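You operate a simulated robot arm through the tools that you are given. There is no shell and no other tool. Be economical: measure what you need, move in short steps, check, and stop when the job is done.

Carry out the task below with a simulated two-armed robot. There is one attempt and no reset: what you move stays moved.

JOB
Wipe up the spill on the right half of the grey work bench with the blue cloth and put it back.

Only the result counts: the job must be done as asked and must still hold three seconds after the hand-in. Knocking over, shifting, dropping, spilling or breaking anything else fails it. Flat cloth is picked up by pressing the open fingertips on it (5 to 10 N) and closing them slowly along it; thin cloth reads only 2 to 8 mm in the jaws.

ROBOT AND FRAMES
Two 7-joint arms with two-finger parallel grippers on one trunk, on a base that drives. Base frame: it is fixed to the floor where the robot stands at the start and does not move with it; the origin is under the middle of the robot, x ahead of it, y to its left, z up. Readings come in cm, rad, newtons and seconds.
The left shoulder is at the start at [5, 18.7, 103.5], the right one opposite. With the tool pointing down near the work surface each hand reaches from about 10 to 66 cm from the robot's upright axis, wherever it stands, measured 20 degrees to its own side. Payload 3.43 kg a hand.
Tool frame (each hand has its own): the origin (TCP) lies between the finger pads and is the grasp point; the fingertips stand 3 cm ahead of it; z points along the fingers, y is the line along which they close. The gripper opens to 9.4 cm. The fingers are 2.8 cm wide and 1 cm thick; the gripper's body (5 by 9.6 cm) begins 5.5 cm behind the TCP.
Orientation is that of the tool frame in the base frame, as [roll, pitch, yaw] about the fixed x, y, z axes, in that order (R = Rz(yaw) Ry(pitch) Rx(roll)). With the fingers straight down and closing along the base's y, the tool's x points along the base's -x, its y along +y and its z along -z.

CONTROLS
- The arms move only by the tool nudge_tool. It takes "left_steps", "right_steps" or both (then of equal length, played together; a hand with none holds still); each is a list of rows, each a list of 3 entries, a list of its own where there are three numbers: the finger opening in cm, from 0 to 9.4, then the shift along the tool's x, y, z in cm, then the turn, a rotation vector about the tool's x, y, z in rad. In form: [[jaw, [x, y, z], [ax, ay, az]], ...]. A call has 1 to 10 rows; each row is the pose to reach, as a shift and turn from the pose commanded when the call began, along the tool's axes at that moment. Rows are played at 5 a second. More than 5 cm and 0.15 rad between two rows, or a gripper value outside its range, and nothing of the call is played. Where a pose cannot be reached the arm comes as near as it can. A force on the tool above 40 N (or 10 N above the force at the start of the call, whichever is more), or a blocked arm, ends the call early, and 0.2 s more pass. The fingers move at their own pace (about 15.3 cm/s each) and stop on an object; they squeeze with about 30 N. The grip force told is the motor's: it shows also when the fingers shut on nothing. Time passes only in rows, and 0.2 s behind the last, so rows that repeat a pose let the fingers close. It gives the time, the measured TCP pose, the force on the tool (base axes), the opening and the grip force at its end, in the units of the frame above (readings bear some noise), with the torque about the TCP (base axes, N m) and any sound that the robot's microphone picked up.
- Cameras (640 x 400 px; columns grow to the right, rows downward): "scene" is now at [14.21, -2.21, 120.87]; the picture's right is [-0.29, -0.96, 0.00], its down [-0.38, 0.11, -0.92] and it looks along [0.88, -0.26, -0.40] (base axes); focal length 252 px, centre (320, 200). "left" rides on the left gripper at [7.6, -1.4, -10.2] in its tool frame; the picture's right is [0.18, 0.98, 0.00], its down [-0.75, 0.14, -0.64] and it looks along [-0.63, 0.12, 0.77] (tool axes); focal length 243 px, centre (320, 200). "right" rides on the right gripper at [7.6, 1.4, -10.3] in its tool frame; the picture's right is [-0.18, 0.98, 0.00], its down [-0.75, -0.14, -0.64] and it looks along [-0.63, -0.12, 0.77] (tool axes); focal length 243 px, centre (320, 200).
- get_image(camera): a new picture of that camera. It takes no simulated time.
- raise_lower(by): slides the trunk up (or, below 0, down) by that many cm; the arms and the scene camera ride with it, the base frame stays. It gives what a move gives, with no picture.
- drive_base(legs): drives the robot by 1 to 6 legs, each [ahead, left, turn to the left] in cm, cm and rad, along the robot's own axes; the way and the turn of a leg run together, so that a leg with both is an arc; at most 150 cm and 3.142 rad a leg. The arms and the cameras ride along, it lands a little off, and it stops where it bumps. It gives what a move gives.
- turn_head(pan, tilt): turns the head with the scene camera to pan (to the left, within 1.396 rad either way) and tilt (down, from -0.506 to 1.204), counted from straight ahead of the robot. It gives what a move gives.
- locate(camera, pixels): for up to 12 pixels [column, row] of the newest picture of that camera ("zoom" is the newest enlarged one), the place [x, y, z] in the base frame of the surface seen there, good to about 0.2 cm, but the place of the scene camera against the robot may be out by one fixed shift of up to 1.2 cm in any direction. It takes no simulated time.
- inspect(camera, box): a new picture of the part [left, top, right, bottom] of that camera's present view, enlarged. It takes no simulated time.
- close_job(): hands the job in; it is judged then, once.

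Go step by step. Measure first, check grasps and placings, and put right what went wrong. The budget is 80 turns and 62 pictures, counting those below and the enlarged ones. Unless the task says otherwise, let go and move clear before handing in, and close with one line.

The tools are called after "Emit:" by a JSON object that holds its "method" and its "body". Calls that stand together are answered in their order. nudge_tool: Moves the arms, as the interface text tells. Its arguments: {"type":"object","properties":{"left_steps":{"type":"array"},"right_steps":{"type":"array"}},"required":[]} The other tools are called the same way: raise_lower (by) slides the trunk up or down; drive_base (legs) drives the base; turn_head (pan, tilt) turns the head that bears the scene camera; get_image (camera) takes a picture; locate (camera, pixels) gives the place of the surface under pixels of a picture; inspect (camera, box) takes an enlarged picture of a part of a camera's view; close_job () hands the job in.

At the start:

```text
clock: 0.0
left_position: [39.23, 9.72, 110.18]
left_tool_rot: [-3.141, 0.001, -3.14]
left_force: [0.7, -0.4, -0.1]
left_torque: [-0.02, -0.01, -0.03]
left_opening: 9.39
left_finger_force: 0.1
right_position: [38.58, -25.99, 110.0]
right_tool_rot: [-3.141, 0.0, -3.141]
right_force: [0.6, -0.4, -0.7]
right_torque: [0.0, 0.01, -0.01]
right_opening: 9.43
right_finger_force: 0.0
trunk travel left (down, up): [-25.0, 18.2]
robot x, y, heading: [-0.04, 0.08, -0.001]
head pan, tilt: [-0.29, 0.407]
```

scene: 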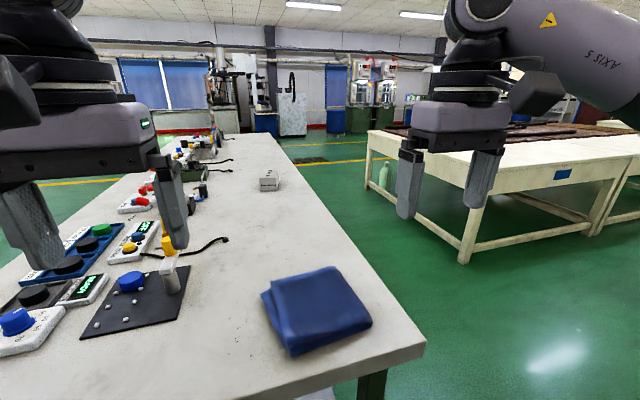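
right: 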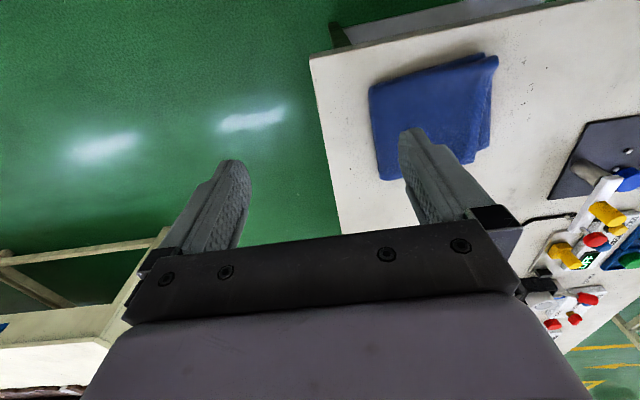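
left: 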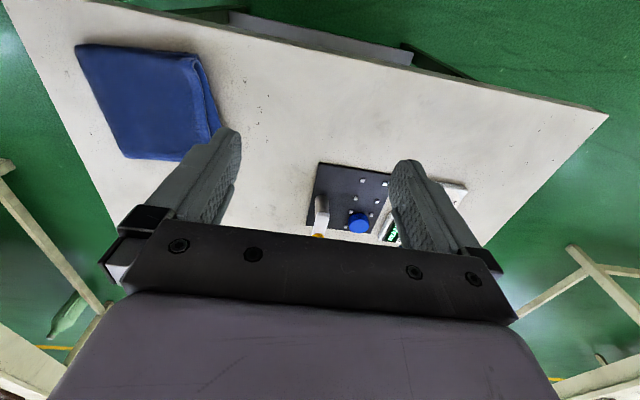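

The blue cloth shows at scene (315,310); I don't see a spill yet. I'll measure the cloth and bench and zoom in to look for the spill.

Emit:
{"method": "locate", "body": {"camera": "scene", "pixels": [[262, 293], [335, 267], [372, 322], [292, 355], [310, 300], [424, 343], [272, 135], [130, 283], [268, 183], [220, 240], [172, 285], [250, 230]]}}

Emit:
{"method": "inspect", "body": {"camera": "scene", "box": [130, 120, 430, 400]}}

Emit:
{"method": "inspect", "body": {"camera": "left", "box": [0, 0, 640, 250]}}

```text
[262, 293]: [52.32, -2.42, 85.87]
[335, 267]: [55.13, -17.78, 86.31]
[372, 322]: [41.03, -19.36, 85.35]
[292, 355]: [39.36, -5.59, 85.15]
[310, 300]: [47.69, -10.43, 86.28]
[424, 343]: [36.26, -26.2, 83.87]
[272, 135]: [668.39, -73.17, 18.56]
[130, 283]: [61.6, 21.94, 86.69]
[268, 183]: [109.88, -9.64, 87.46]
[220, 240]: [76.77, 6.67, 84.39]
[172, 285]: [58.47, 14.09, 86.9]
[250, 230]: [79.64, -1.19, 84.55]
```

```text
1.43 times, centred on (280, 260) of scene
```

zoom: 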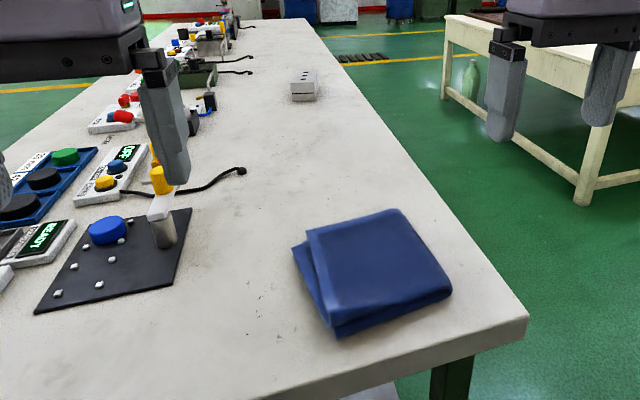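

```text
1.00 times, centred on (320, 125) of left (not enlarged: the box is as wide or as high as the picture)
```

zoom: 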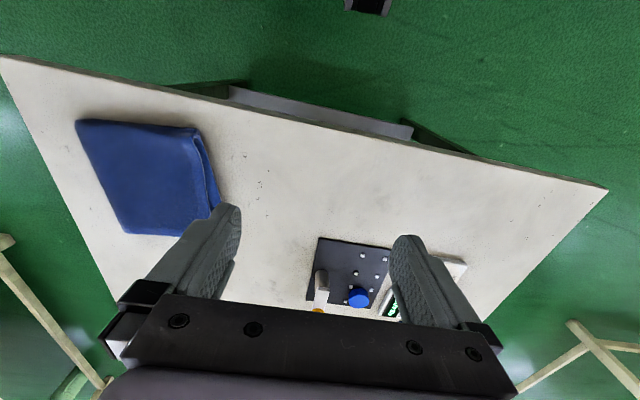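

No obvious spill yet. I'll zoom closer into the bench's clear lane and look with the head turned down.

Emit:
{"method": "inspect", "body": {"camera": "scene", "box": [180, 130, 340, 230]}}

Emit:
{"method": "inspect", "body": {"camera": "scene", "box": [150, 210, 350, 335]}}

Emit:
{"method": "turn_head", "body": {"pan": 0.0, "tilt": 0.8}}

Emit:
{"method": "get_image", "body": {"camera": "scene"}}

```text
4.00 times, centred on (260, 180) of scene
```

zoom: 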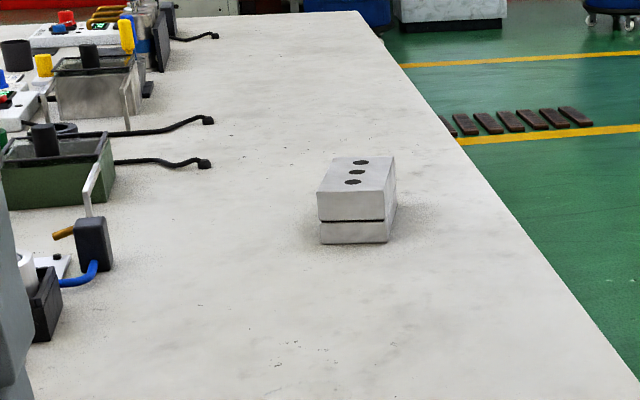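

```text
3.20 times, centred on (250, 272) of scene
```

zoom: 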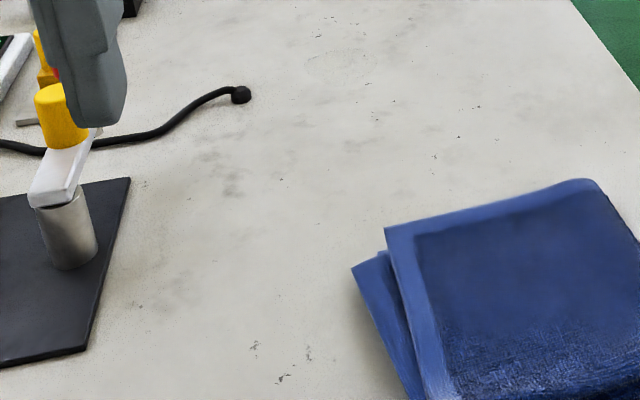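

```text
clock: 0.9
left_position: [39.31, 9.79, 110.19]
left_tool_rot: [3.14, -0.001, -3.141]
left_force: [-0.5, -0.4, -0.4]
left_torque: [-0.01, -0.02, 0.0]
left_opening: 9.4
left_finger_force: 0.0
right_position: [38.57, -26.05, 109.98]
right_tool_rot: [3.141, 0.001, 3.14]
right_force: [-0.2, -0.1, 0.8]
right_torque: [0.0, 0.0, 0.01]
right_opening: 9.39
right_finger_force: 0.1
trunk travel left (down, up): [-25.0, 18.2]
robot x, y, heading: [-0.37, -0.01, 0.001]
head pan, tilt: [0.0, 0.799]
```

```text
54 pictures are left
```

scene: 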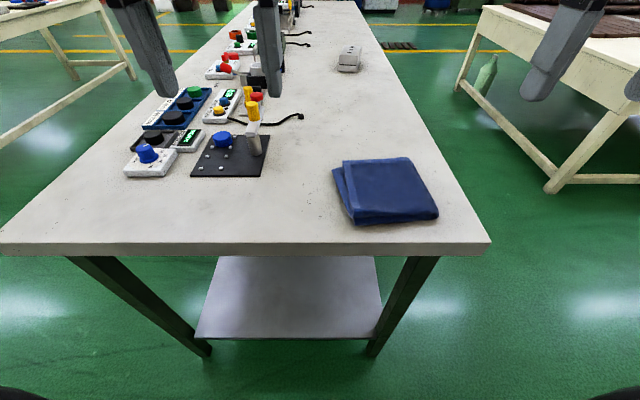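

The bench runs away from me; no puddle is visible anywhere obvious. I'll zoom on the right half and also look around for another grey bench.

Emit:
{"method": "inspect", "body": {"camera": "scene", "box": [260, 60, 480, 250]}}

Emit:
{"method": "inspect", "body": {"camera": "scene", "box": [240, 0, 400, 100]}}

Emit:
{"method": "turn_head", "body": {"pan": 1.39, "tilt": 0.4}}

Emit:
{"method": "get_image", "body": {"camera": "scene"}}

Emit:
{"method": "turn_head", "body": {"pan": -1.39, "tilt": 0.4}}

Emit:
{"method": "get_image", "body": {"camera": "scene"}}

```text
2.11 times, centred on (370, 155) of scene
```

zoom: 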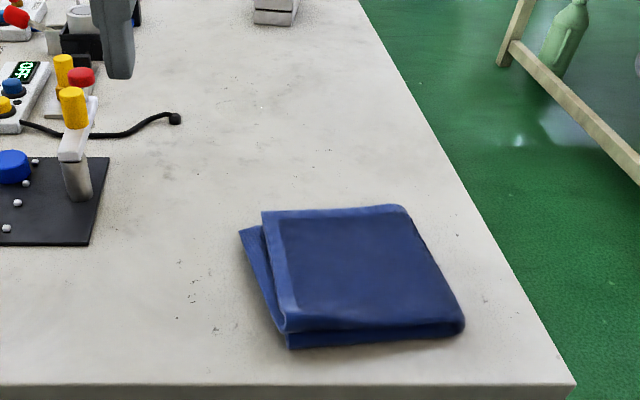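

```text
4.00 times, centred on (320, 50) of scene
```

zoom: 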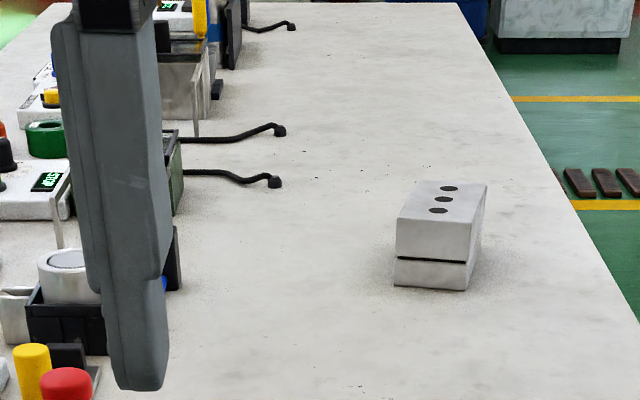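

```text
clock: 2.4
left_position: [39.22, 9.87, 110.1]
left_tool_rot: [3.14, 0.0, -3.14]
left_force: [-0.1, 0.2, -0.2]
left_torque: [0.0, 0.03, 0.02]
left_opening: 9.39
left_finger_force: 0.0
right_position: [38.6, -26.04, 110.05]
right_tool_rot: [3.141, 0.001, -3.141]
right_force: [0.7, -0.4, -0.2]
right_torque: [-0.01, 0.04, -0.01]
right_opening: 9.41
right_finger_force: 0.0
trunk travel left (down, up): [-25.0, 18.2]
robot x, y, heading: [-0.2, 0.22, -0.001]
head pan, tilt: [1.389, 0.4]
```

```text
51 pictures are left
```

scene: 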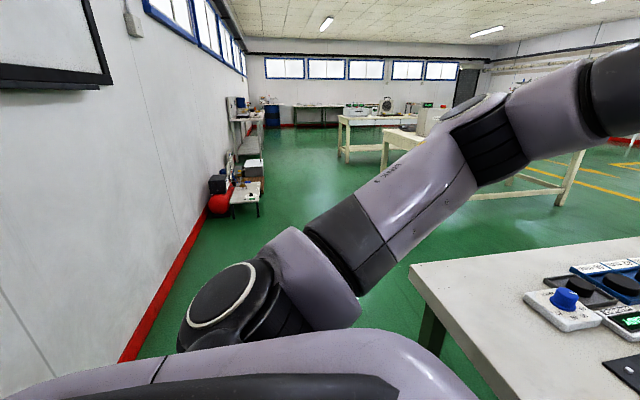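

```text
clock: 4.8
left_position: [39.14, 9.77, 110.19]
left_tool_rot: [3.141, -0.001, -3.14]
left_force: [-0.4, 0.3, -1.3]
left_torque: [0.01, 0.0, 0.03]
left_opening: 9.4
left_finger_force: 0.1
right_position: [38.59, -26.11, 110.0]
right_tool_rot: [3.141, 0.0, 3.141]
right_force: [0.8, 0.5, -0.2]
right_torque: [0.0, 0.01, -0.02]
right_opening: 9.4
right_finger_force: 0.1
trunk travel left (down, up): [-25.0, 18.2]
robot x, y, heading: [0.24, 0.07, 0.005]
head pan, tilt: [-1.389, 0.4]
```

```text
50 pictures are left
```

scene: 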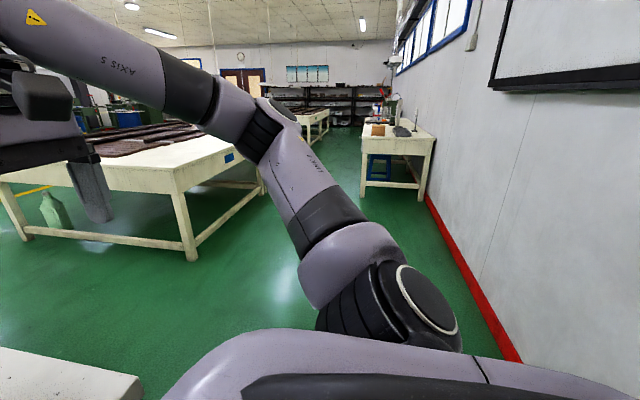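

The only grey bench is the one ahead, so the spill must be faint or hidden. I'll raise the trunk and look down on it in enlarged tiles.

Emit:
{"method": "raise_lower", "body": {"by": 17}}

Emit:
{"method": "turn_head", "body": {"pan": -0.1, "tilt": 0.9}}

Emit:
{"method": "get_image", "body": {"camera": "scene"}}

Emit:
{"method": "get_image", "body": {"camera": "left"}}

```text
clock: 6.8
left_position: [39.28, 9.6, 127.1]
left_tool_rot: [-3.141, 0.001, -3.141]
left_force: [-0.2, -0.4, -0.6]
left_torque: [0.0, -0.01, 0.01]
left_opening: 9.4
left_finger_force: 0.1
right_position: [38.59, -26.0, 126.92]
right_tool_rot: [3.141, 0.0, -3.141]
right_force: [-0.5, 0.6, 0.1]
right_torque: [-0.04, 0.0, -0.03]
right_opening: 9.39
right_finger_force: 0.0
trunk travel left (down, up): [-42.0, 1.2]
robot x, y, heading: [0.02, 0.31, 0.001]
head pan, tilt: [-1.389, 0.4]
```

```text
clock: 8.2
left_position: [39.23, 9.62, 127.19]
left_tool_rot: [-3.141, 0.0, -3.139]
left_force: [-0.2, 0.0, -0.2]
left_torque: [0.02, -0.01, -0.03]
left_opening: 9.39
left_finger_force: 0.1
right_position: [38.55, -26.14, 126.96]
right_tool_rot: [-3.141, -0.001, -3.14]
right_force: [0.3, 0.8, -0.3]
right_torque: [0.03, -0.01, -0.01]
right_opening: 9.4
right_finger_force: 0.0
trunk travel left (down, up): [-42.0, 1.2]
robot x, y, heading: [-0.02, 0.21, 0.002]
head pan, tilt: [-0.099, 0.901]
```

```text
49 pictures are left
```

scene: 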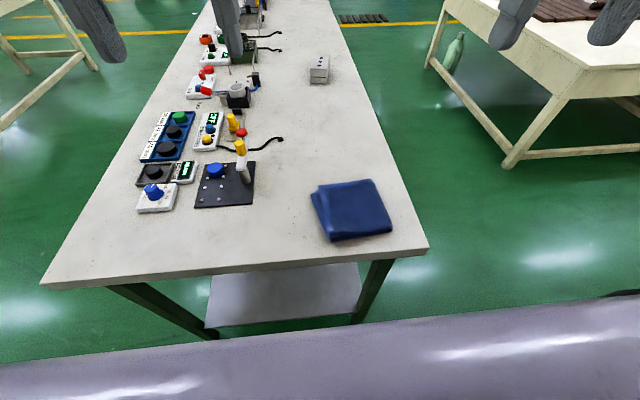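

```text
48 pictures are left
```

left: 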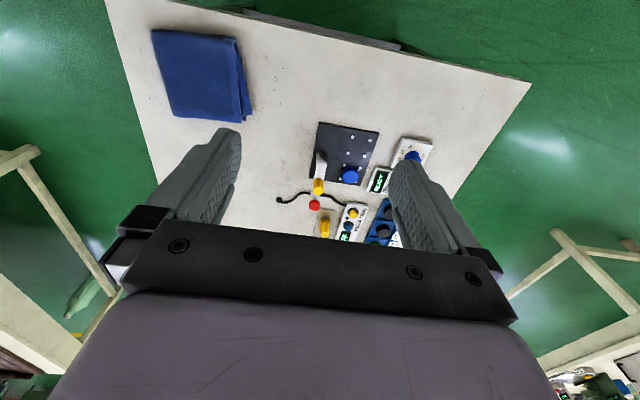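

Still nothing near. I'll zoom into the middle, the area around the white box and the far end.

Emit:
{"method": "inspect", "body": {"camera": "scene", "box": [220, 0, 380, 100]}}

Emit:
{"method": "inspect", "body": {"camera": "scene", "box": [240, 90, 416, 200]}}

Emit:
{"method": "inspect", "body": {"camera": "scene", "box": [180, 190, 356, 300]}}

```text
4.00 times, centred on (300, 50) of scene
```

zoom: 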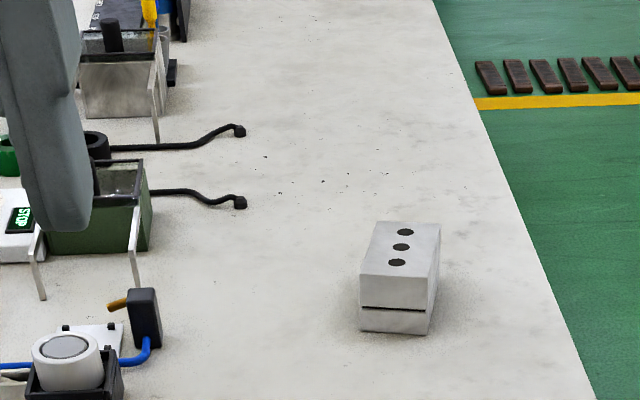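

```text
3.64 times, centred on (328, 145) of scene
```

zoom: 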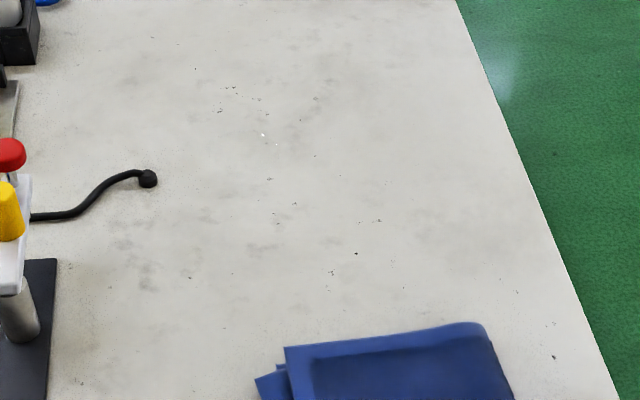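

```text
3.64 times, centred on (268, 245) of scene
```

zoom: 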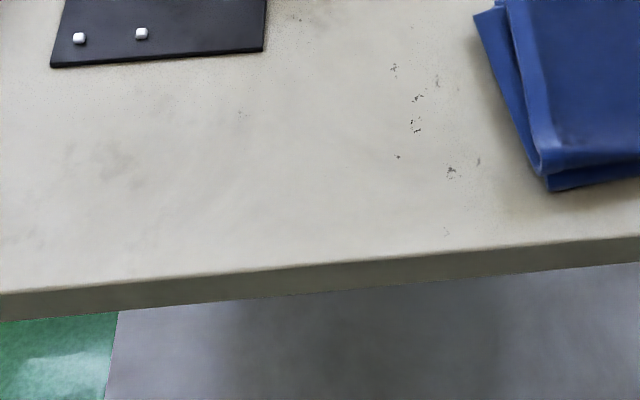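

In the middle zoom there are white glints at (262,135) and (276,145), possibly highlights on a clear liquid. I'll locate them and look closer.

Emit:
{"method": "inspect", "body": {"camera": "scene", "box": [280, 100, 344, 140]}}

Emit:
{"method": "locate", "body": {"camera": "zoom", "pixels": [[320, 270], [360, 300], [320, 200], [200, 200], [450, 200], [320, 350], [200, 350]]}}

```text
10.00 times, centred on (312, 120) of scene
```

zoom: 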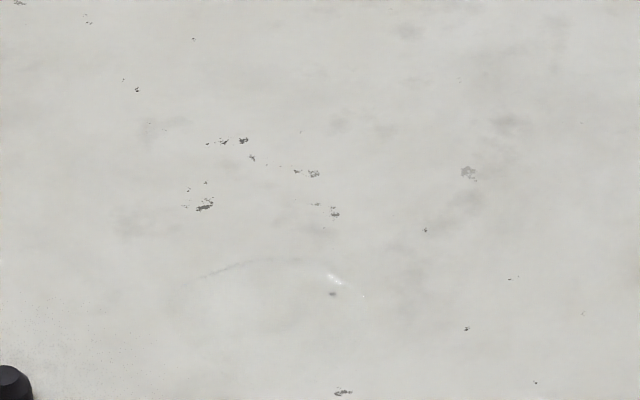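

```text
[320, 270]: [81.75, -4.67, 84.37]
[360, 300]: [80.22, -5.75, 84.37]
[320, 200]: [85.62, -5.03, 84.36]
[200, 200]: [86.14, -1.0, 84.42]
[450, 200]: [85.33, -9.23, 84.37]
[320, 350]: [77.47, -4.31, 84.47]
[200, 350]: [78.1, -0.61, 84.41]
```

A faint arc rim from zoom (200,275) to (340,280) with glints suggests a clear puddle around x 70–82, y 0 to −6. I'll measure bench edges and the neighbouring table to plan where to stand.

Emit:
{"method": "turn_head", "body": {"pan": -0.5, "tilt": 0.6}}

Emit:
{"method": "get_image", "body": {"camera": "scene"}}

Emit:
{"method": "inspect", "body": {"camera": "left", "box": [230, 90, 342, 230]}}

```text
clock: 9.1
left_position: [39.24, 9.75, 127.04]
left_tool_rot: [-3.141, 0.0, -3.14]
left_force: [-0.3, -1.0, -0.2]
left_torque: [0.01, 0.01, 0.01]
left_opening: 9.4
left_finger_force: 0.0
right_position: [38.47, -25.99, 126.96]
right_tool_rot: [-3.141, 0.001, -3.141]
right_force: [-0.8, -0.1, -0.1]
right_torque: [0.04, 0.02, 0.01]
right_opening: 9.41
right_finger_force: 0.0
trunk travel left (down, up): [-42.0, 1.2]
robot x, y, heading: [-0.1, 0.07, -0.003]
head pan, tilt: [-0.499, 0.6]
```

```text
43 pictures are left
```

scene: 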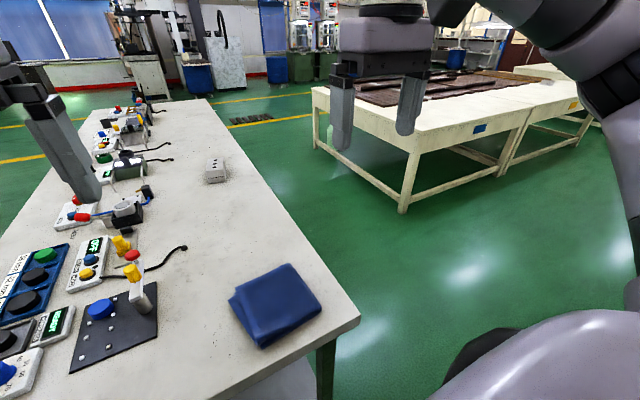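

```text
2.86 times, centred on (286, 160) of left
```

zoom: 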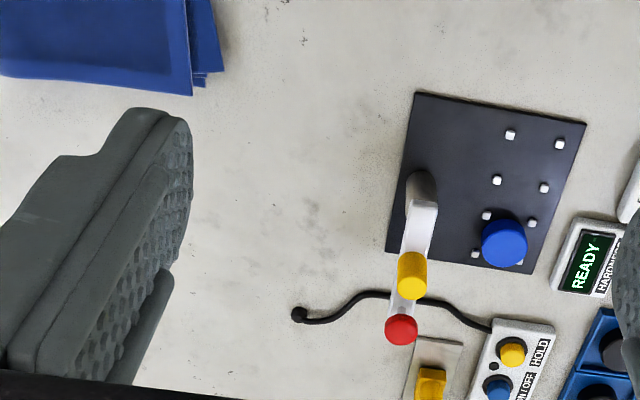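

Emit:
{"method": "locate", "body": {"camera": "scene", "pixels": [[360, 315], [300, 227], [250, 153], [215, 170], [313, 145], [403, 210], [210, 100], [480, 360], [187, 248], [320, 395], [270, 300], [205, 170]]}}

Emit:
{"method": "inspect", "body": {"camera": "scene", "box": [150, 180, 310, 280]}}

```text
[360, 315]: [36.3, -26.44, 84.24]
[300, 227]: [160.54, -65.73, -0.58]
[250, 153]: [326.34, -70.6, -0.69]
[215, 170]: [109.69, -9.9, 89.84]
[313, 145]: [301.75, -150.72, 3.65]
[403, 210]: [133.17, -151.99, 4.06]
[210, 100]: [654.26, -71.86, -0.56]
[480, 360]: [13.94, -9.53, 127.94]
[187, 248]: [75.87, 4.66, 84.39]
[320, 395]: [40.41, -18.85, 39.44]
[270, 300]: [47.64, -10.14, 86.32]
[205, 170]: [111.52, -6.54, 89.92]
```

```text
4.00 times, centred on (230, 230) of scene
```

zoom: 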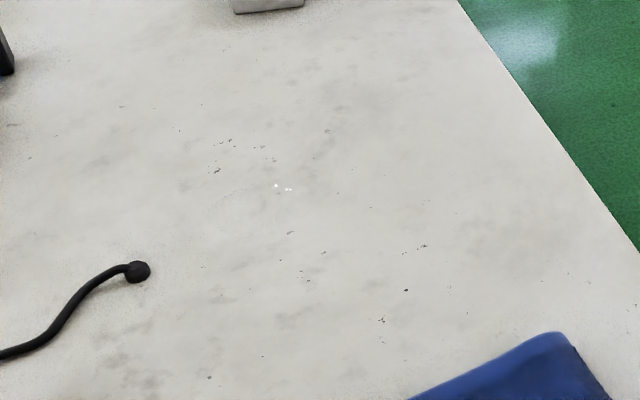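

The glints sit at zoom (276,186), consistent with a clear puddle. I'll drive to the bench's right side and face it for a close look.

Emit:
{"method": "drive_base", "body": {"legs": [[0, -72, 0], [66, 0, 0], [0, 0, 1.571]]}}

Emit:
{"method": "turn_head", "body": {"pan": 0, "tilt": 0.8}}

Emit:
{"method": "get_image", "body": {"camera": "scene"}}

Emit:
{"method": "get_image", "body": {"camera": "right"}}

```text
clock: 22.7
left_position: [55.21, -32.45, 127.23]
left_tool_rot: [-3.141, 0.001, -1.597]
left_force: [-0.1, 0.3, -0.3]
left_torque: [0.02, 0.01, 0.02]
left_opening: 9.37
left_finger_force: 0.1
right_position: [90.84, -34.11, 126.96]
right_tool_rot: [-3.14, 0.0, -1.598]
right_force: [-1.0, -0.9, -0.2]
right_torque: [0.03, 0.02, -0.01]
right_opening: 9.38
right_finger_force: 0.1
trunk travel left (down, up): [-42.0, 1.2]
robot x, y, heading: [63.83, -72.07, 1.539]
head pan, tilt: [-0.499, 0.6]
```

```text
clock: 23.7
left_position: [55.09, -32.38, 127.26]
left_tool_rot: [3.141, 0.0, -1.598]
left_force: [-0.1, -0.2, 0.1]
left_torque: [0.01, 0.02, -0.01]
left_opening: 9.38
left_finger_force: 0.1
right_position: [90.73, -34.09, 127.0]
right_tool_rot: [-3.141, 0.0, -1.599]
right_force: [0.1, -0.2, -0.6]
right_torque: [0.0, 0.02, 0.02]
right_opening: 9.39
right_finger_force: 0.1
trunk travel left (down, up): [-42.0, 1.2]
robot x, y, heading: [63.48, -71.98, 1.544]
head pan, tilt: [0.0, 0.799]
```

```text
40 pictures are left
```

scene: 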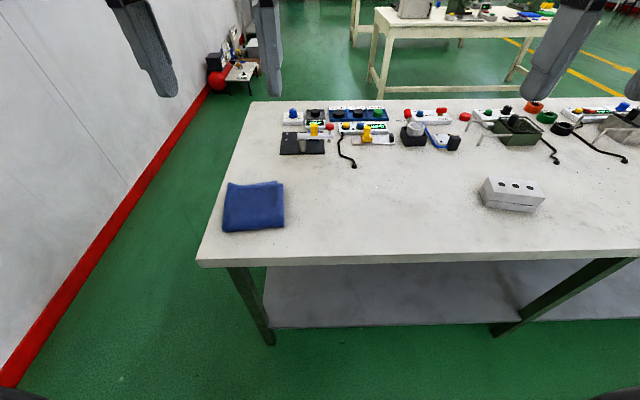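

```text
39 pictures are left
```

right: 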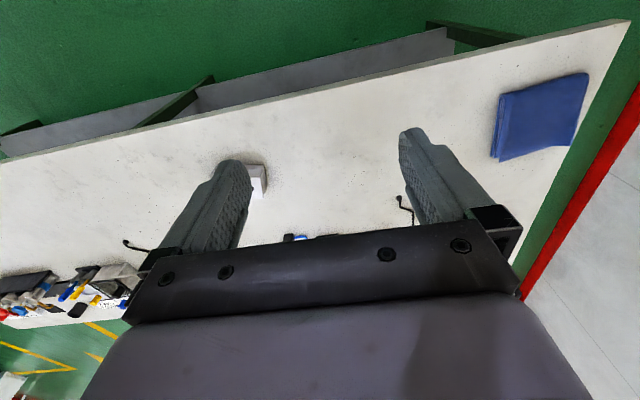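

Now I'm facing the long side. I'll zoom on the bench top between the cloth and the white box, and beyond to the right.

Emit:
{"method": "inspect", "body": {"camera": "scene", "box": [280, 140, 480, 265]}}

Emit:
{"method": "inspect", "body": {"camera": "scene", "box": [440, 120, 640, 265]}}

Emit:
{"method": "locate", "body": {"camera": "scene", "pixels": [[200, 265], [340, 258], [480, 252], [250, 104], [400, 210], [253, 207], [224, 228], [285, 222], [281, 183], [230, 185]]}}

```text
3.20 times, centred on (380, 202) of scene
```

zoom: 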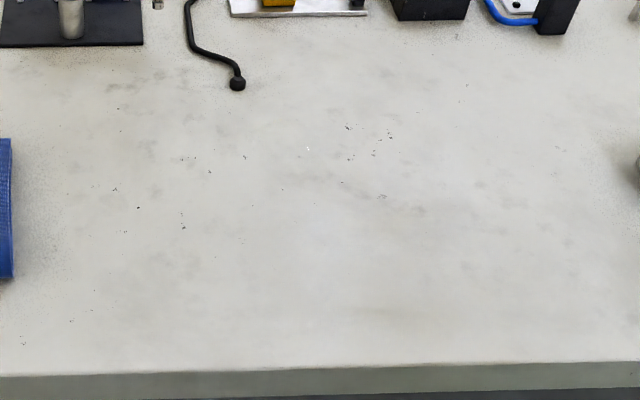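

```text
2.76 times, centred on (540, 192) of scene
```

zoom: 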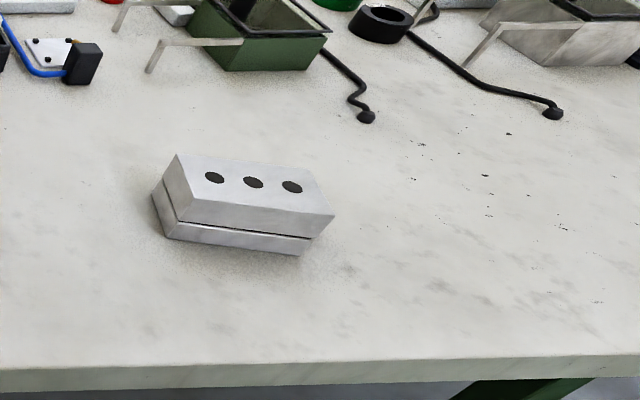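

```text
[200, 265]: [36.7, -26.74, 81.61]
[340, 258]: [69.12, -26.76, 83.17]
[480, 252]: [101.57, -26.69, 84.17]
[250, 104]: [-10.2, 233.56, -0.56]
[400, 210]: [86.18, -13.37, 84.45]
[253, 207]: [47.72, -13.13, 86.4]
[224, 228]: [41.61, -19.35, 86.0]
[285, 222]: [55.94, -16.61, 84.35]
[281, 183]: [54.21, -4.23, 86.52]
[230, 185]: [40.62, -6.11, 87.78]
```

The bench is axis-aligned (right edge y≈−26.7, end x≈36). I'll drive a little closer and lower the right hand so its camera looks at the suspect area around (80,−5).

Emit:
{"method": "drive_base", "body": {"legs": [[10, 0, 0.025]]}}

Emit:
{"method": "nudge_tool", "body": {"right_steps": [[9.4, [-1, 1.86, 3.86], [0, 0, 0]], [9.4, [-2, 3.7, 7.7], [0, 0, 0]], [9.4, [-3, 5.6, 11.6], [0, 0, 0]], [9.4, [-4, 7.4, 15.4], [0, 0, 0]], [9.4, [-5, 9.3, 19.3], [0, 0, 0]], [9.4, [-6, 11.1, 23.1], [0, 0, 0]], [9.4, [-6.5, 13, 27], [0, 0, 0]]]}}

Emit:
{"method": "get_image", "body": {"camera": "right"}}

```text
clock: 24.8
left_position: [54.42, -22.96, 127.09]
left_tool_rot: [3.141, -0.001, -1.575]
left_force: [0.0, 0.5, 0.8]
left_torque: [-0.01, 0.01, 0.0]
left_opening: 9.39
left_finger_force: 0.0
right_position: [90.07, -23.9, 126.98]
right_tool_rot: [3.142, 0.001, -1.578]
right_force: [0.9, 0.4, -0.2]
right_torque: [-0.03, 0.0, -0.03]
right_opening: 9.38
right_finger_force: 0.1
trunk travel left (down, up): [-42.0, 1.2]
robot x, y, heading: [63.75, -62.44, 1.567]
head pan, tilt: [0.0, 0.799]
```

```text
clock: 26.4
left_position: [54.31, -23.16, 127.06]
left_tool_rot: [-3.141, -0.001, -1.574]
left_force: [0.4, 0.6, 0.5]
left_torque: [0.02, -0.01, -0.03]
left_opening: 9.39
left_finger_force: 0.1
right_position: [77.43, -17.31, 100.13]
right_tool_rot: [3.14, -0.001, -1.576]
right_force: [-0.5, -0.2, 0.5]
right_torque: [-0.05, 0.0, 0.04]
right_opening: 9.42
right_finger_force: 0.1
trunk travel left (down, up): [-42.0, 1.2]
robot x, y, heading: [63.92, -62.41, 1.567]
head pan, tilt: [0.0, 0.799]
```

```text
36 pictures are left
```

right: 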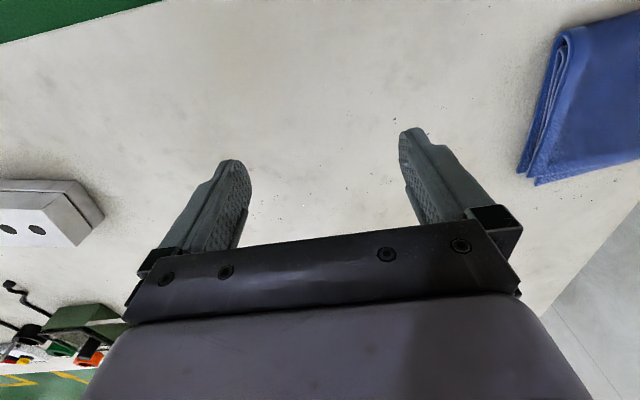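

Emit:
{"method": "inspect", "body": {"camera": "right", "box": [230, 110, 420, 230]}}

Emit:
{"method": "locate", "body": {"camera": "zoom", "pixels": [[320, 200], [250, 300], [450, 300], [200, 100], [450, 100]]}}

```text
3.33 times, centred on (325, 170) of right
```

zoom: 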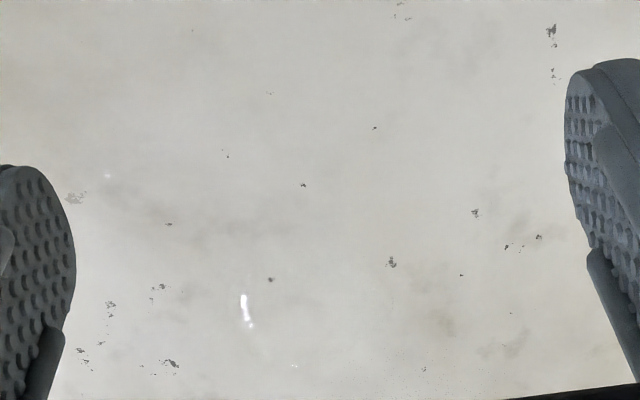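

```text
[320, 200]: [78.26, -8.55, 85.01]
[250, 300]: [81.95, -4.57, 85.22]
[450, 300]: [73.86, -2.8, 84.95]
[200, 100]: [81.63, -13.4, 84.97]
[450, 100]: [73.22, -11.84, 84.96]
```

Bright glints at zoom (246,310), (293,366) confirm clear liquid near (82,−4). I'll get its outline from scene enlargement at this viewpoint.

Emit:
{"method": "nudge_tool", "body": {"right_steps": [[9.4, [0, -4, -3], [0, 0, 0]], [9.4, [0, -8, -6], [0, 0, 0]], [9.4, [0, -12, -9], [0, 0, 0]], [9.4, [0, -15, -12], [0, 0, 0]]]}}

Emit:
{"method": "turn_head", "body": {"pan": -0.25, "tilt": 0.75}}

Emit:
{"method": "get_image", "body": {"camera": "scene"}}

```text
clock: 27.4
left_position: [54.28, -23.2, 127.13]
left_tool_rot: [3.141, 0.002, -1.573]
left_force: [-0.8, 0.1, 0.1]
left_torque: [0.02, 0.01, 0.01]
left_opening: 9.41
left_finger_force: 0.2
right_position: [92.23, -17.43, 112.22]
right_tool_rot: [-3.141, -0.001, -1.574]
right_force: [-0.2, -0.2, -1.1]
right_torque: [-0.04, 0.0, 0.05]
right_opening: 9.4
right_finger_force: 0.0
trunk travel left (down, up): [-42.0, 1.2]
robot x, y, heading: [63.8, -62.27, 1.565]
head pan, tilt: [0.0, 0.799]
```

```text
clock: 28.2
left_position: [54.32, -23.24, 127.14]
left_tool_rot: [-3.14, 0.002, -1.574]
left_force: [0.5, 0.2, 0.1]
left_torque: [0.01, 0.02, 0.02]
left_opening: 9.4
left_finger_force: 0.0
right_position: [92.14, -17.38, 112.02]
right_tool_rot: [-3.14, 0.002, -1.575]
right_force: [0.3, -0.3, 0.1]
right_torque: [0.03, -0.02, -0.05]
right_opening: 9.42
right_finger_force: 0.1
trunk travel left (down, up): [-42.0, 1.2]
robot x, y, heading: [63.72, -62.48, 1.563]
head pan, tilt: [-0.25, 0.75]
```

```text
34 pictures are left
```

scene: 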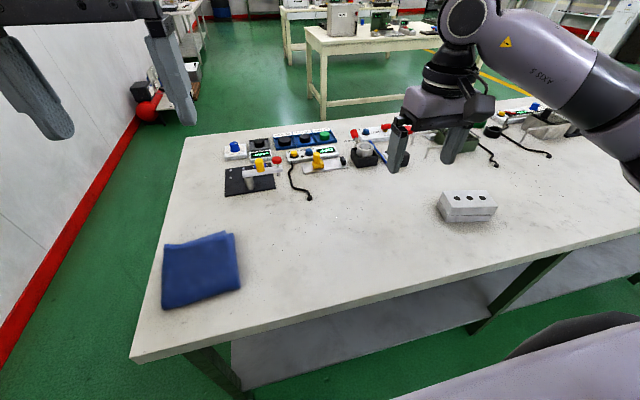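

Emit:
{"method": "inspect", "body": {"camera": "scene", "box": [290, 195, 386, 255]}}

Emit:
{"method": "locate", "body": {"camera": "zoom", "pixels": [[320, 200], [200, 100], [200, 300], [450, 100], [450, 300]]}}

```text
6.67 times, centred on (338, 225) of scene
```

zoom: 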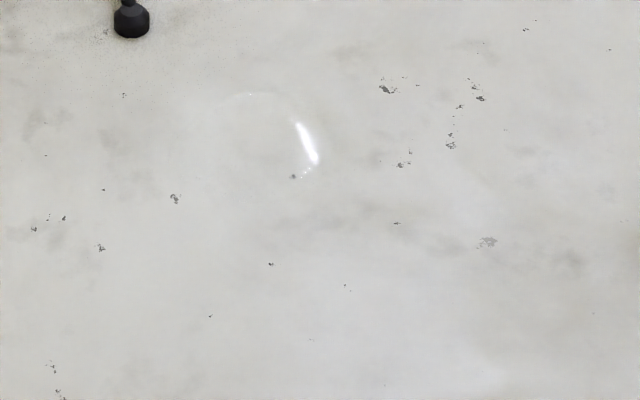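

```text
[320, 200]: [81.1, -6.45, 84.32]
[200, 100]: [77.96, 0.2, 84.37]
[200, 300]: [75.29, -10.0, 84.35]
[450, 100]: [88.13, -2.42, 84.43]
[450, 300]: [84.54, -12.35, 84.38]
```

The rim is now visible: arc (225,98)–(255,93)–(318,160)–(300,178). I'll zoom further to see the whole outline.

Emit:
{"method": "inspect", "body": {"camera": "scene", "box": [308, 202, 348, 228]}}

Emit:
{"method": "locate", "body": {"camera": "scene", "pixels": [[324, 210], [328, 209], [335, 214], [338, 219], [335, 221.5], [328, 217], [318, 214], [320, 220], [328, 223]]}}

```text
15.38 times, centred on (328, 215) of scene
```

zoom: 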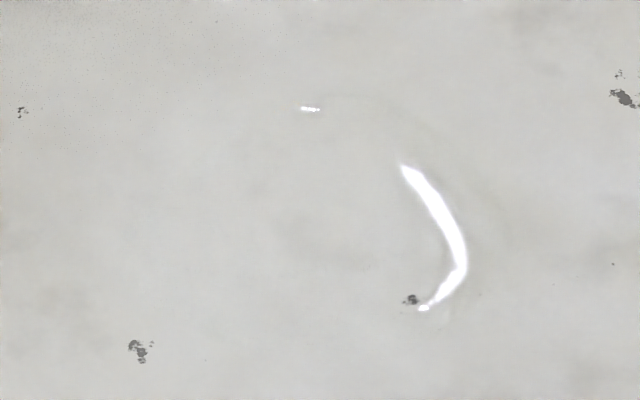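

```text
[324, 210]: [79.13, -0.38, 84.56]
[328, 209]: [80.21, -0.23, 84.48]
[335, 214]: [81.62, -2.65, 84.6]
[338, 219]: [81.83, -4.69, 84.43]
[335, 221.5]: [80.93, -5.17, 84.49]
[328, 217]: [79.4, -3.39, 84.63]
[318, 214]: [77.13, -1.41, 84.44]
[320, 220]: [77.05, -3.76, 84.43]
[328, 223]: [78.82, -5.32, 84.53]
```

The puddle is roughly x 75.5–82.5, y −6 to 0.5. I'll park the right arm higher, lower the trunk, shift the robot so the left arm reaches both cloth and spill, and look at the cloth.

Emit:
{"method": "nudge_tool", "body": {"right_steps": [[9.4, [2, -1, -4], [0, 0, 0]], [9.4, [4, -2, -8], [0, 0, 0]], [9.4, [6, -3, -12], [0, 0, 0]], [9.4, [8, -4, -16], [0, 0, 0]], [9.4, [9, -5, -20], [0, 0, 0]]]}}

Emit:
{"method": "raise_lower", "body": {"by": -17}}

Emit:
{"method": "drive_base", "body": {"legs": [[2.5, -21, 0.006]]}}

Emit:
{"method": "turn_head", "body": {"pan": 0.5, "tilt": 0.7}}

Emit:
{"method": "get_image", "body": {"camera": "scene"}}

```text
clock: 29.4
left_position: [54.23, -23.28, 127.09]
left_tool_rot: [-3.14, 0.003, -1.575]
left_force: [0.1, -1.5, 0.8]
left_torque: [0.0, -0.04, 0.01]
left_opening: 9.39
left_finger_force: 0.1
right_position: [96.75, -26.82, 132.05]
right_tool_rot: [3.141, 0.001, -1.577]
right_force: [0.1, -0.4, 0.0]
right_torque: [0.03, 0.0, 0.0]
right_opening: 9.38
right_finger_force: 0.1
trunk travel left (down, up): [-42.0, 1.2]
robot x, y, heading: [63.59, -62.22, 1.568]
head pan, tilt: [-0.25, 0.75]
```

```text
clock: 31.3
left_position: [54.29, -23.21, 110.24]
left_tool_rot: [3.141, 0.0, -1.575]
left_force: [0.4, -0.2, 1.1]
left_torque: [0.01, 0.01, 0.0]
left_opening: 9.4
left_finger_force: 0.1
right_position: [96.76, -26.72, 115.05]
right_tool_rot: [-3.141, 0.0, -1.575]
right_force: [-0.1, 0.5, -0.2]
right_torque: [-0.02, 0.02, 0.0]
right_opening: 9.4
right_finger_force: 0.1
trunk travel left (down, up): [-25.0, 18.2]
robot x, y, heading: [64.33, -62.29, 1.569]
head pan, tilt: [-0.25, 0.75]
```

```text
clock: 33.7
left_position: [75.16, -20.72, 110.14]
left_tool_rot: [-3.141, 0.0, -1.572]
left_force: [0.7, 0.5, 0.9]
left_torque: [-0.03, 0.0, -0.02]
left_opening: 9.4
left_finger_force: 0.1
right_position: [117.64, -24.3, 115.14]
right_tool_rot: [3.141, 0.0, -1.574]
right_force: [-0.7, -0.3, -0.2]
right_torque: [-0.02, 0.0, -0.02]
right_opening: 9.39
right_finger_force: 0.1
trunk travel left (down, up): [-25.0, 18.2]
robot x, y, heading: [84.62, -60.09, 1.57]
head pan, tilt: [-0.25, 0.75]
```

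```text
clock: 34.8
left_position: [75.2, -20.85, 110.09]
left_tool_rot: [3.14, 0.001, -1.572]
left_force: [-0.5, 0.2, -0.7]
left_torque: [-0.01, -0.02, 0.01]
left_opening: 9.42
left_finger_force: 0.1
right_position: [117.69, -24.15, 115.02]
right_tool_rot: [3.141, 0.001, -1.575]
right_force: [-0.1, -0.1, -0.7]
right_torque: [0.04, 0.01, 0.0]
right_opening: 9.41
right_finger_force: 0.1
trunk travel left (down, up): [-25.0, 18.2]
robot x, y, heading: [84.68, -59.77, 1.564]
head pan, tilt: [0.499, 0.7]
```

```text
31 pictures are left
```

scene: 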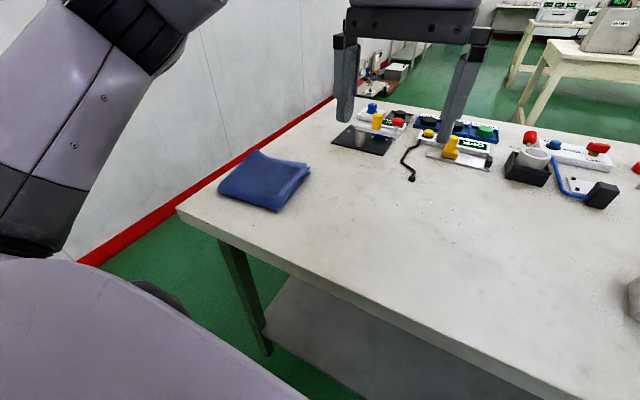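

The cloth is at (265,180). I'll move the left hand above/near it and take a wrist picture plus a zoom of the fold structure.

Emit:
{"method": "inspect", "body": {"camera": "scene", "box": [205, 140, 325, 215]}}

Emit:
{"method": "nudge_tool", "body": {"left_steps": [[9.4, [0, 4, 1], [0, 0, 0]], [9.4, [0, 8, 2], [0, 0, 0]], [9.4, [-1, 12, 3], [0, 0, 0]], [9.4, [-2, 16, 4], [0, 0, 0]], [9.4, [-3, 20, 5], [0, 0, 0]], [9.4, [-4, 24, 6], [0, 0, 0]], [9.4, [-5, 27.5, 7], [0, 0, 0]]]}}

Emit:
{"method": "get_image", "body": {"camera": "left"}}

```text
5.33 times, centred on (265, 178) of scene
```

zoom: 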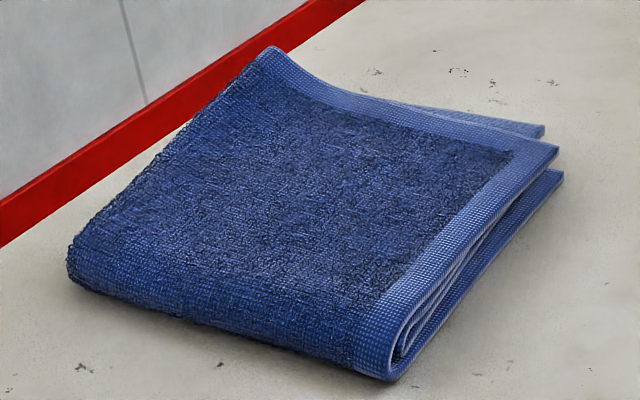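

```text
clock: 36.4
left_position: [47.39, -15.84, 102.76]
left_tool_rot: [-3.142, 0.0, -1.575]
left_force: [0.4, -0.2, 0.6]
left_torque: [0.0, 0.02, -0.03]
left_opening: 9.38
left_finger_force: 0.0
right_position: [117.61, -24.2, 115.03]
right_tool_rot: [-3.14, -0.001, -1.574]
right_force: [1.0, 0.2, 0.4]
right_torque: [-0.04, 0.0, -0.03]
right_opening: 9.38
right_finger_force: 0.1
trunk travel left (down, up): [-25.0, 18.2]
robot x, y, heading: [84.72, -59.88, 1.568]
head pan, tilt: [0.499, 0.7]
```

```text
29 pictures are left
```

left: 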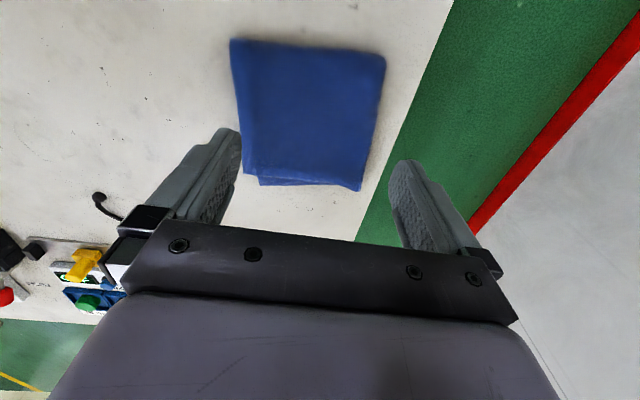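

The towel is folded with the fold at the near side (y≈−19). I'll measure its corners with the wrist camera for exact placement later and to correct the offset.

Emit:
{"method": "locate", "body": {"camera": "left", "pixels": [[233, 41], [383, 57], [360, 187], [246, 172], [310, 110], [340, 150], [280, 80], [300, 220], [190, 60]]}}

```text
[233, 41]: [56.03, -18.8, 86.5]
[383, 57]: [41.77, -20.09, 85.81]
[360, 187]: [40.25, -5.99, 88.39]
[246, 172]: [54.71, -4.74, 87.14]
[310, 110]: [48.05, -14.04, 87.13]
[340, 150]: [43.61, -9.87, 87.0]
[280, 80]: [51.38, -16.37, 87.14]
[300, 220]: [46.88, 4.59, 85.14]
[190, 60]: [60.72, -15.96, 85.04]
```

The wrist frame gives bench z≈85.1 and cloth top ≈87.1. I'll move over the centre (48,−12.3), jaws 6 cm, just above the surface.

Emit:
{"method": "nudge_tool", "body": {"left_steps": [[6, [-3.5, -0.6, 3], [0, 0, 0]], [6, [-3.5, -0.6, 7], [0, 0, 0]], [6, [-3.5, -0.6, 11], [0, 0, 0]], [6, [-3.5, -0.6, 11.8], [0, 0, 0]]]}}

```text
clock: 37.4
left_position: [48.26, -12.23, 91.14]
left_tool_rot: [-3.141, 0.004, -1.573]
left_force: [0.5, 0.1, -0.6]
left_torque: [-0.02, -0.02, -0.03]
left_opening: 5.99
left_finger_force: 0.1
right_position: [117.59, -24.21, 115.1]
right_tool_rot: [3.141, 0.001, -1.574]
right_force: [0.0, -0.5, -0.1]
right_torque: [-0.01, 0.0, -0.02]
right_opening: 9.41
right_finger_force: 0.0
trunk travel left (down, up): [-25.0, 18.2]
robot x, y, heading: [84.49, -59.72, 1.568]
head pan, tilt: [0.499, 0.7]
```

Emit:
{"method": "nudge_tool", "body": {"left_steps": [[6, [0, 0, 0.5], [0, 0, 0]], [6, [0, 0, 0.9], [0, 0, 0]], [6, [0, 0, 1.2], [0, 0, 0]], [6, [0, 0, 1.2], [0, 0, 0]]]}}

```text
clock: 38.4
left_position: [48.01, -12.17, 90.23]
left_tool_rot: [-3.141, 0.0, -1.573]
left_force: [0.4, 0.8, -0.9]
left_torque: [-0.03, 0.02, 0.01]
left_opening: 6.0
left_finger_force: 0.1
right_position: [117.67, -24.16, 114.99]
right_tool_rot: [-3.142, -0.001, -1.575]
right_force: [-0.7, -0.2, 0.6]
right_torque: [-0.02, 0.02, -0.03]
right_opening: 9.39
right_finger_force: 0.0
trunk travel left (down, up): [-25.0, 18.2]
robot x, y, heading: [84.32, -60.06, 1.566]
head pan, tilt: [0.499, 0.7]
```

No contact yet; I keep lowering in small steps.

Emit:
{"method": "nudge_tool", "body": {"left_steps": [[6, [0, 0, 0.3], [0, 0, 0]], [6, [0, 0, 0.6], [0, 0, 0]], [6, [0, 0, 0.6], [0, 0, 0]]]}}

```text
clock: 39.2
left_position: [48.24, -12.19, 89.66]
left_tool_rot: [3.141, 0.002, -1.572]
left_force: [0.5, 1.0, 2.9]
left_torque: [0.01, 0.03, 0.0]
left_opening: 5.96
left_finger_force: 0.2
right_position: [117.56, -24.16, 115.03]
right_tool_rot: [-3.141, 0.001, -1.575]
right_force: [0.2, 0.3, 0.1]
right_torque: [-0.03, 0.0, 0.01]
right_opening: 9.38
right_finger_force: 0.1
trunk travel left (down, up): [-25.0, 18.2]
robot x, y, heading: [84.75, -60.08, 1.566]
head pan, tilt: [0.499, 0.7]
```

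Contact, 2.9 N up. Press a little more to about 7–8 N, then close slowly.

Emit:
{"method": "nudge_tool", "body": {"left_steps": [[6, [0, 0, 0.25], [0, 0, 0]], [6, [0, 0, 0.45], [0, 0, 0]], [6, [0, 0, 0.45], [0, 0, 0]]]}}

```text
clock: 40.0
left_position: [48.28, -12.25, 89.23]
left_tool_rot: [-3.141, 0.002, -1.573]
left_force: [-2.9, -1.0, 10.8]
left_torque: [-0.03, 0.07, -0.02]
left_opening: 5.89
left_finger_force: 0.0
right_position: [117.69, -24.25, 114.9]
right_tool_rot: [3.14, 0.004, -1.575]
right_force: [-0.7, 0.9, -0.5]
right_torque: [0.02, 0.02, -0.02]
right_opening: 9.42
right_finger_force: 0.1
trunk travel left (down, up): [-25.0, 18.2]
robot x, y, heading: [84.91, -60.34, 1.57]
head pan, tilt: [0.499, 0.7]
```

Force is 10.8 N; I back off a hair and close slowly.

Emit:
{"method": "nudge_tool", "body": {"left_steps": [[5.4, [0, 0, -0.12], [0, 0, 0]], [4.8, [0, 0, -0.12], [0, 0, 0]], [4.2, [0, 0, -0.12], [0, 0, 0]], [3.6, [0, 0, -0.12], [0, 0, 0]], [3.0, [0, 0, -0.12], [0, 0, 0]], [2.4, [0, 0, -0.12], [0, 0, 0]], [1.8, [0, 0, -0.12], [0, 0, 0]], [1.2, [0, 0, -0.12], [0, 0, 0]], [0.6, [0, 0, -0.12], [0, 0, 0]], [0, [0, 0, -0.12], [0, 0, 0]]]}}

Emit:
{"method": "get_image", "body": {"camera": "left"}}

```text
clock: 42.2
left_position: [48.42, -12.21, 89.42]
left_tool_rot: [-3.142, 0.003, -1.573]
left_force: [1.0, -0.3, 7.1]
left_torque: [-0.02, -0.05, 0.04]
left_opening: 1.54
left_finger_force: 30.3
right_position: [117.65, -24.28, 115.01]
right_tool_rot: [3.141, 0.001, -1.574]
right_force: [-0.4, 0.4, 0.8]
right_torque: [0.03, 0.02, 0.02]
right_opening: 9.39
right_finger_force: 0.0
trunk travel left (down, up): [-25.0, 18.2]
robot x, y, heading: [84.4, -59.87, 1.567]
head pan, tilt: [0.499, 0.7]
```

```text
28 pictures are left
```

left: 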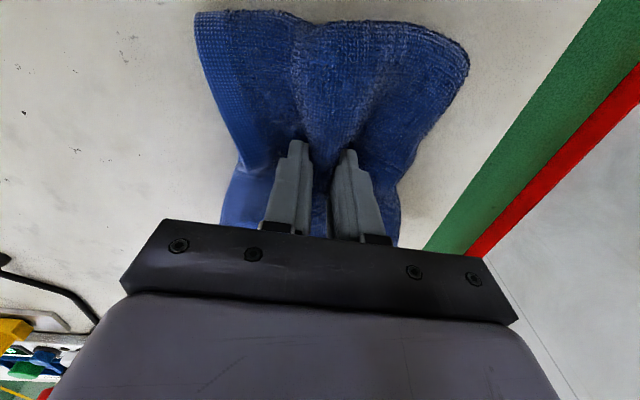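

Gripped: 1.54 cm with 30 N, cloth bunched between fingers. Lift 8 cm and check.

Emit:
{"method": "nudge_tool", "body": {"left_steps": [[0, [0, 0, -1], [0, 0, 0]], [0, [0, 0, -2.5], [0, 0, 0]], [0, [0, 0, -4.5], [0, 0, 0]], [0, [0, 0, -6.5], [0, 0, 0]], [0, [0, 0, -8], [0, 0, 0]], [0, [0, 0, -8], [0, 0, 0]]]}}

Emit:
{"method": "get_image", "body": {"camera": "scene"}}

```text
clock: 43.6
left_position: [48.32, -12.38, 97.25]
left_tool_rot: [3.141, -0.001, -1.573]
left_force: [0.2, 0.5, -0.5]
left_torque: [0.03, -0.05, 0.03]
left_opening: 1.55
left_finger_force: 30.3
right_position: [117.6, -24.25, 115.09]
right_tool_rot: [-3.14, 0.0, -1.574]
right_force: [0.8, 0.6, -0.7]
right_torque: [0.01, 0.0, -0.01]
right_opening: 9.4
right_finger_force: 0.1
trunk travel left (down, up): [-25.0, 18.2]
robot x, y, heading: [84.72, -59.74, 1.561]
head pan, tilt: [0.499, 0.7]
```

```text
27 pictures are left
```

scene: 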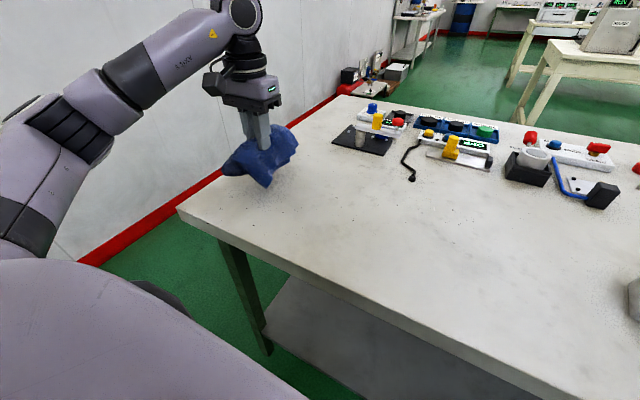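

The whole folded cloth came up as a bundle. Carry it over the spill at (79,−3).

Emit:
{"method": "nudge_tool", "body": {"left_steps": [[0, [0, -3, -2], [0, 0, 0]], [0, [-1, -7, -2], [0, 0, 0]], [0, [-2, -11, -2], [0, 0, 0]], [0, [-3, -15, -2], [0, 0, 0]], [0, [-4, -19, -2], [0, 0, 0]], [0, [-5.5, -23, -2], [0, 0, 0]], [0, [-7, -27, -2], [0, 0, 0]], [0, [-8.5, -30.7, -2], [0, 0, 0]], [0, [-8.8, -30.7, 1], [0, 0, 0]], [0, [-8.8, -30.7, 3], [0, 0, 0]]]}}

Emit:
{"method": "turn_head", "body": {"pan": 0.1, "tilt": 0.7}}

Emit:
{"method": "get_image", "body": {"camera": "scene"}}

```text
clock: 45.8
left_position: [79.07, -3.27, 94.28]
left_tool_rot: [3.141, 0.001, -1.572]
left_force: [-0.4, -0.6, -0.7]
left_torque: [0.0, -0.03, 0.03]
left_opening: 1.54
left_finger_force: 29.9
right_position: [117.62, -24.13, 114.97]
right_tool_rot: [3.141, 0.0, -1.575]
right_force: [0.4, -0.2, -0.7]
right_torque: [0.01, 0.0, 0.01]
right_opening: 9.39
right_finger_force: 0.1
trunk travel left (down, up): [-25.0, 18.2]
robot x, y, heading: [84.56, -60.1, 1.568]
head pan, tilt: [0.499, 0.7]
```

```text
clock: 46.7
left_position: [78.91, -3.4, 94.35]
left_tool_rot: [-3.14, -0.001, -1.572]
left_force: [0.5, -0.5, -0.3]
left_torque: [0.0, -0.02, 0.02]
left_opening: 1.54
left_finger_force: 29.7
right_position: [117.59, -24.24, 114.95]
right_tool_rot: [3.141, 0.0, -1.574]
right_force: [-0.5, -0.7, 0.9]
right_torque: [0.0, 0.04, 0.01]
right_opening: 9.4
right_finger_force: 0.1
trunk travel left (down, up): [-25.0, 18.2]
robot x, y, heading: [84.6, -60.07, 1.568]
head pan, tilt: [0.099, 0.7]
```

```text
26 pictures are left
```

scene: 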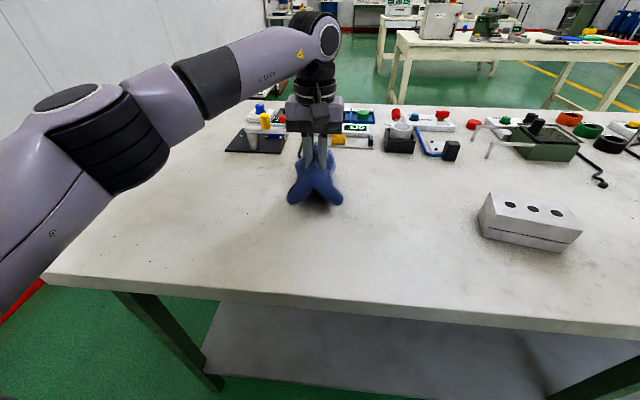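

The bundle hangs over the spill spot. Lower gently onto the bench.

Emit:
{"method": "nudge_tool", "body": {"left_steps": [[0, [0, 0, 1.5], [0, 0, 0]], [0, [0, 0, 3], [0, 0, 0]], [0, [0, 0, 4], [0, 0, 0]], [0, [0, 0, 4.5], [0, 0, 0]], [0, [0, 0, 4.8], [0, 0, 0]], [0, [0, 0, 4.8], [0, 0, 0]]]}}

Emit:
{"method": "get_image", "body": {"camera": "left"}}

```text
clock: 48.1
left_position: [79.07, -3.67, 89.7]
left_tool_rot: [-3.14, 0.005, -1.573]
left_force: [-2.0, -0.2, 20.1]
left_torque: [0.04, -0.04, 0.04]
left_opening: 1.54
left_finger_force: 30.2
right_position: [117.67, -24.34, 115.11]
right_tool_rot: [3.141, 0.002, -1.573]
right_force: [0.0, 0.0, 0.1]
right_torque: [0.03, -0.03, 0.0]
right_opening: 9.4
right_finger_force: 0.1
trunk travel left (down, up): [-25.0, 18.2]
robot x, y, heading: [84.95, -59.99, 1.561]
head pan, tilt: [0.099, 0.7]
```

```text
25 pictures are left
```

left: 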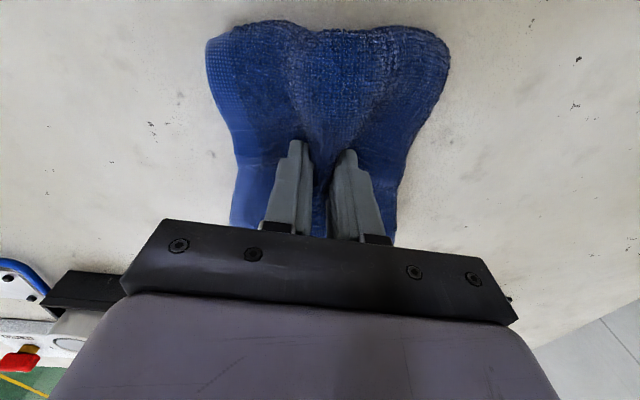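

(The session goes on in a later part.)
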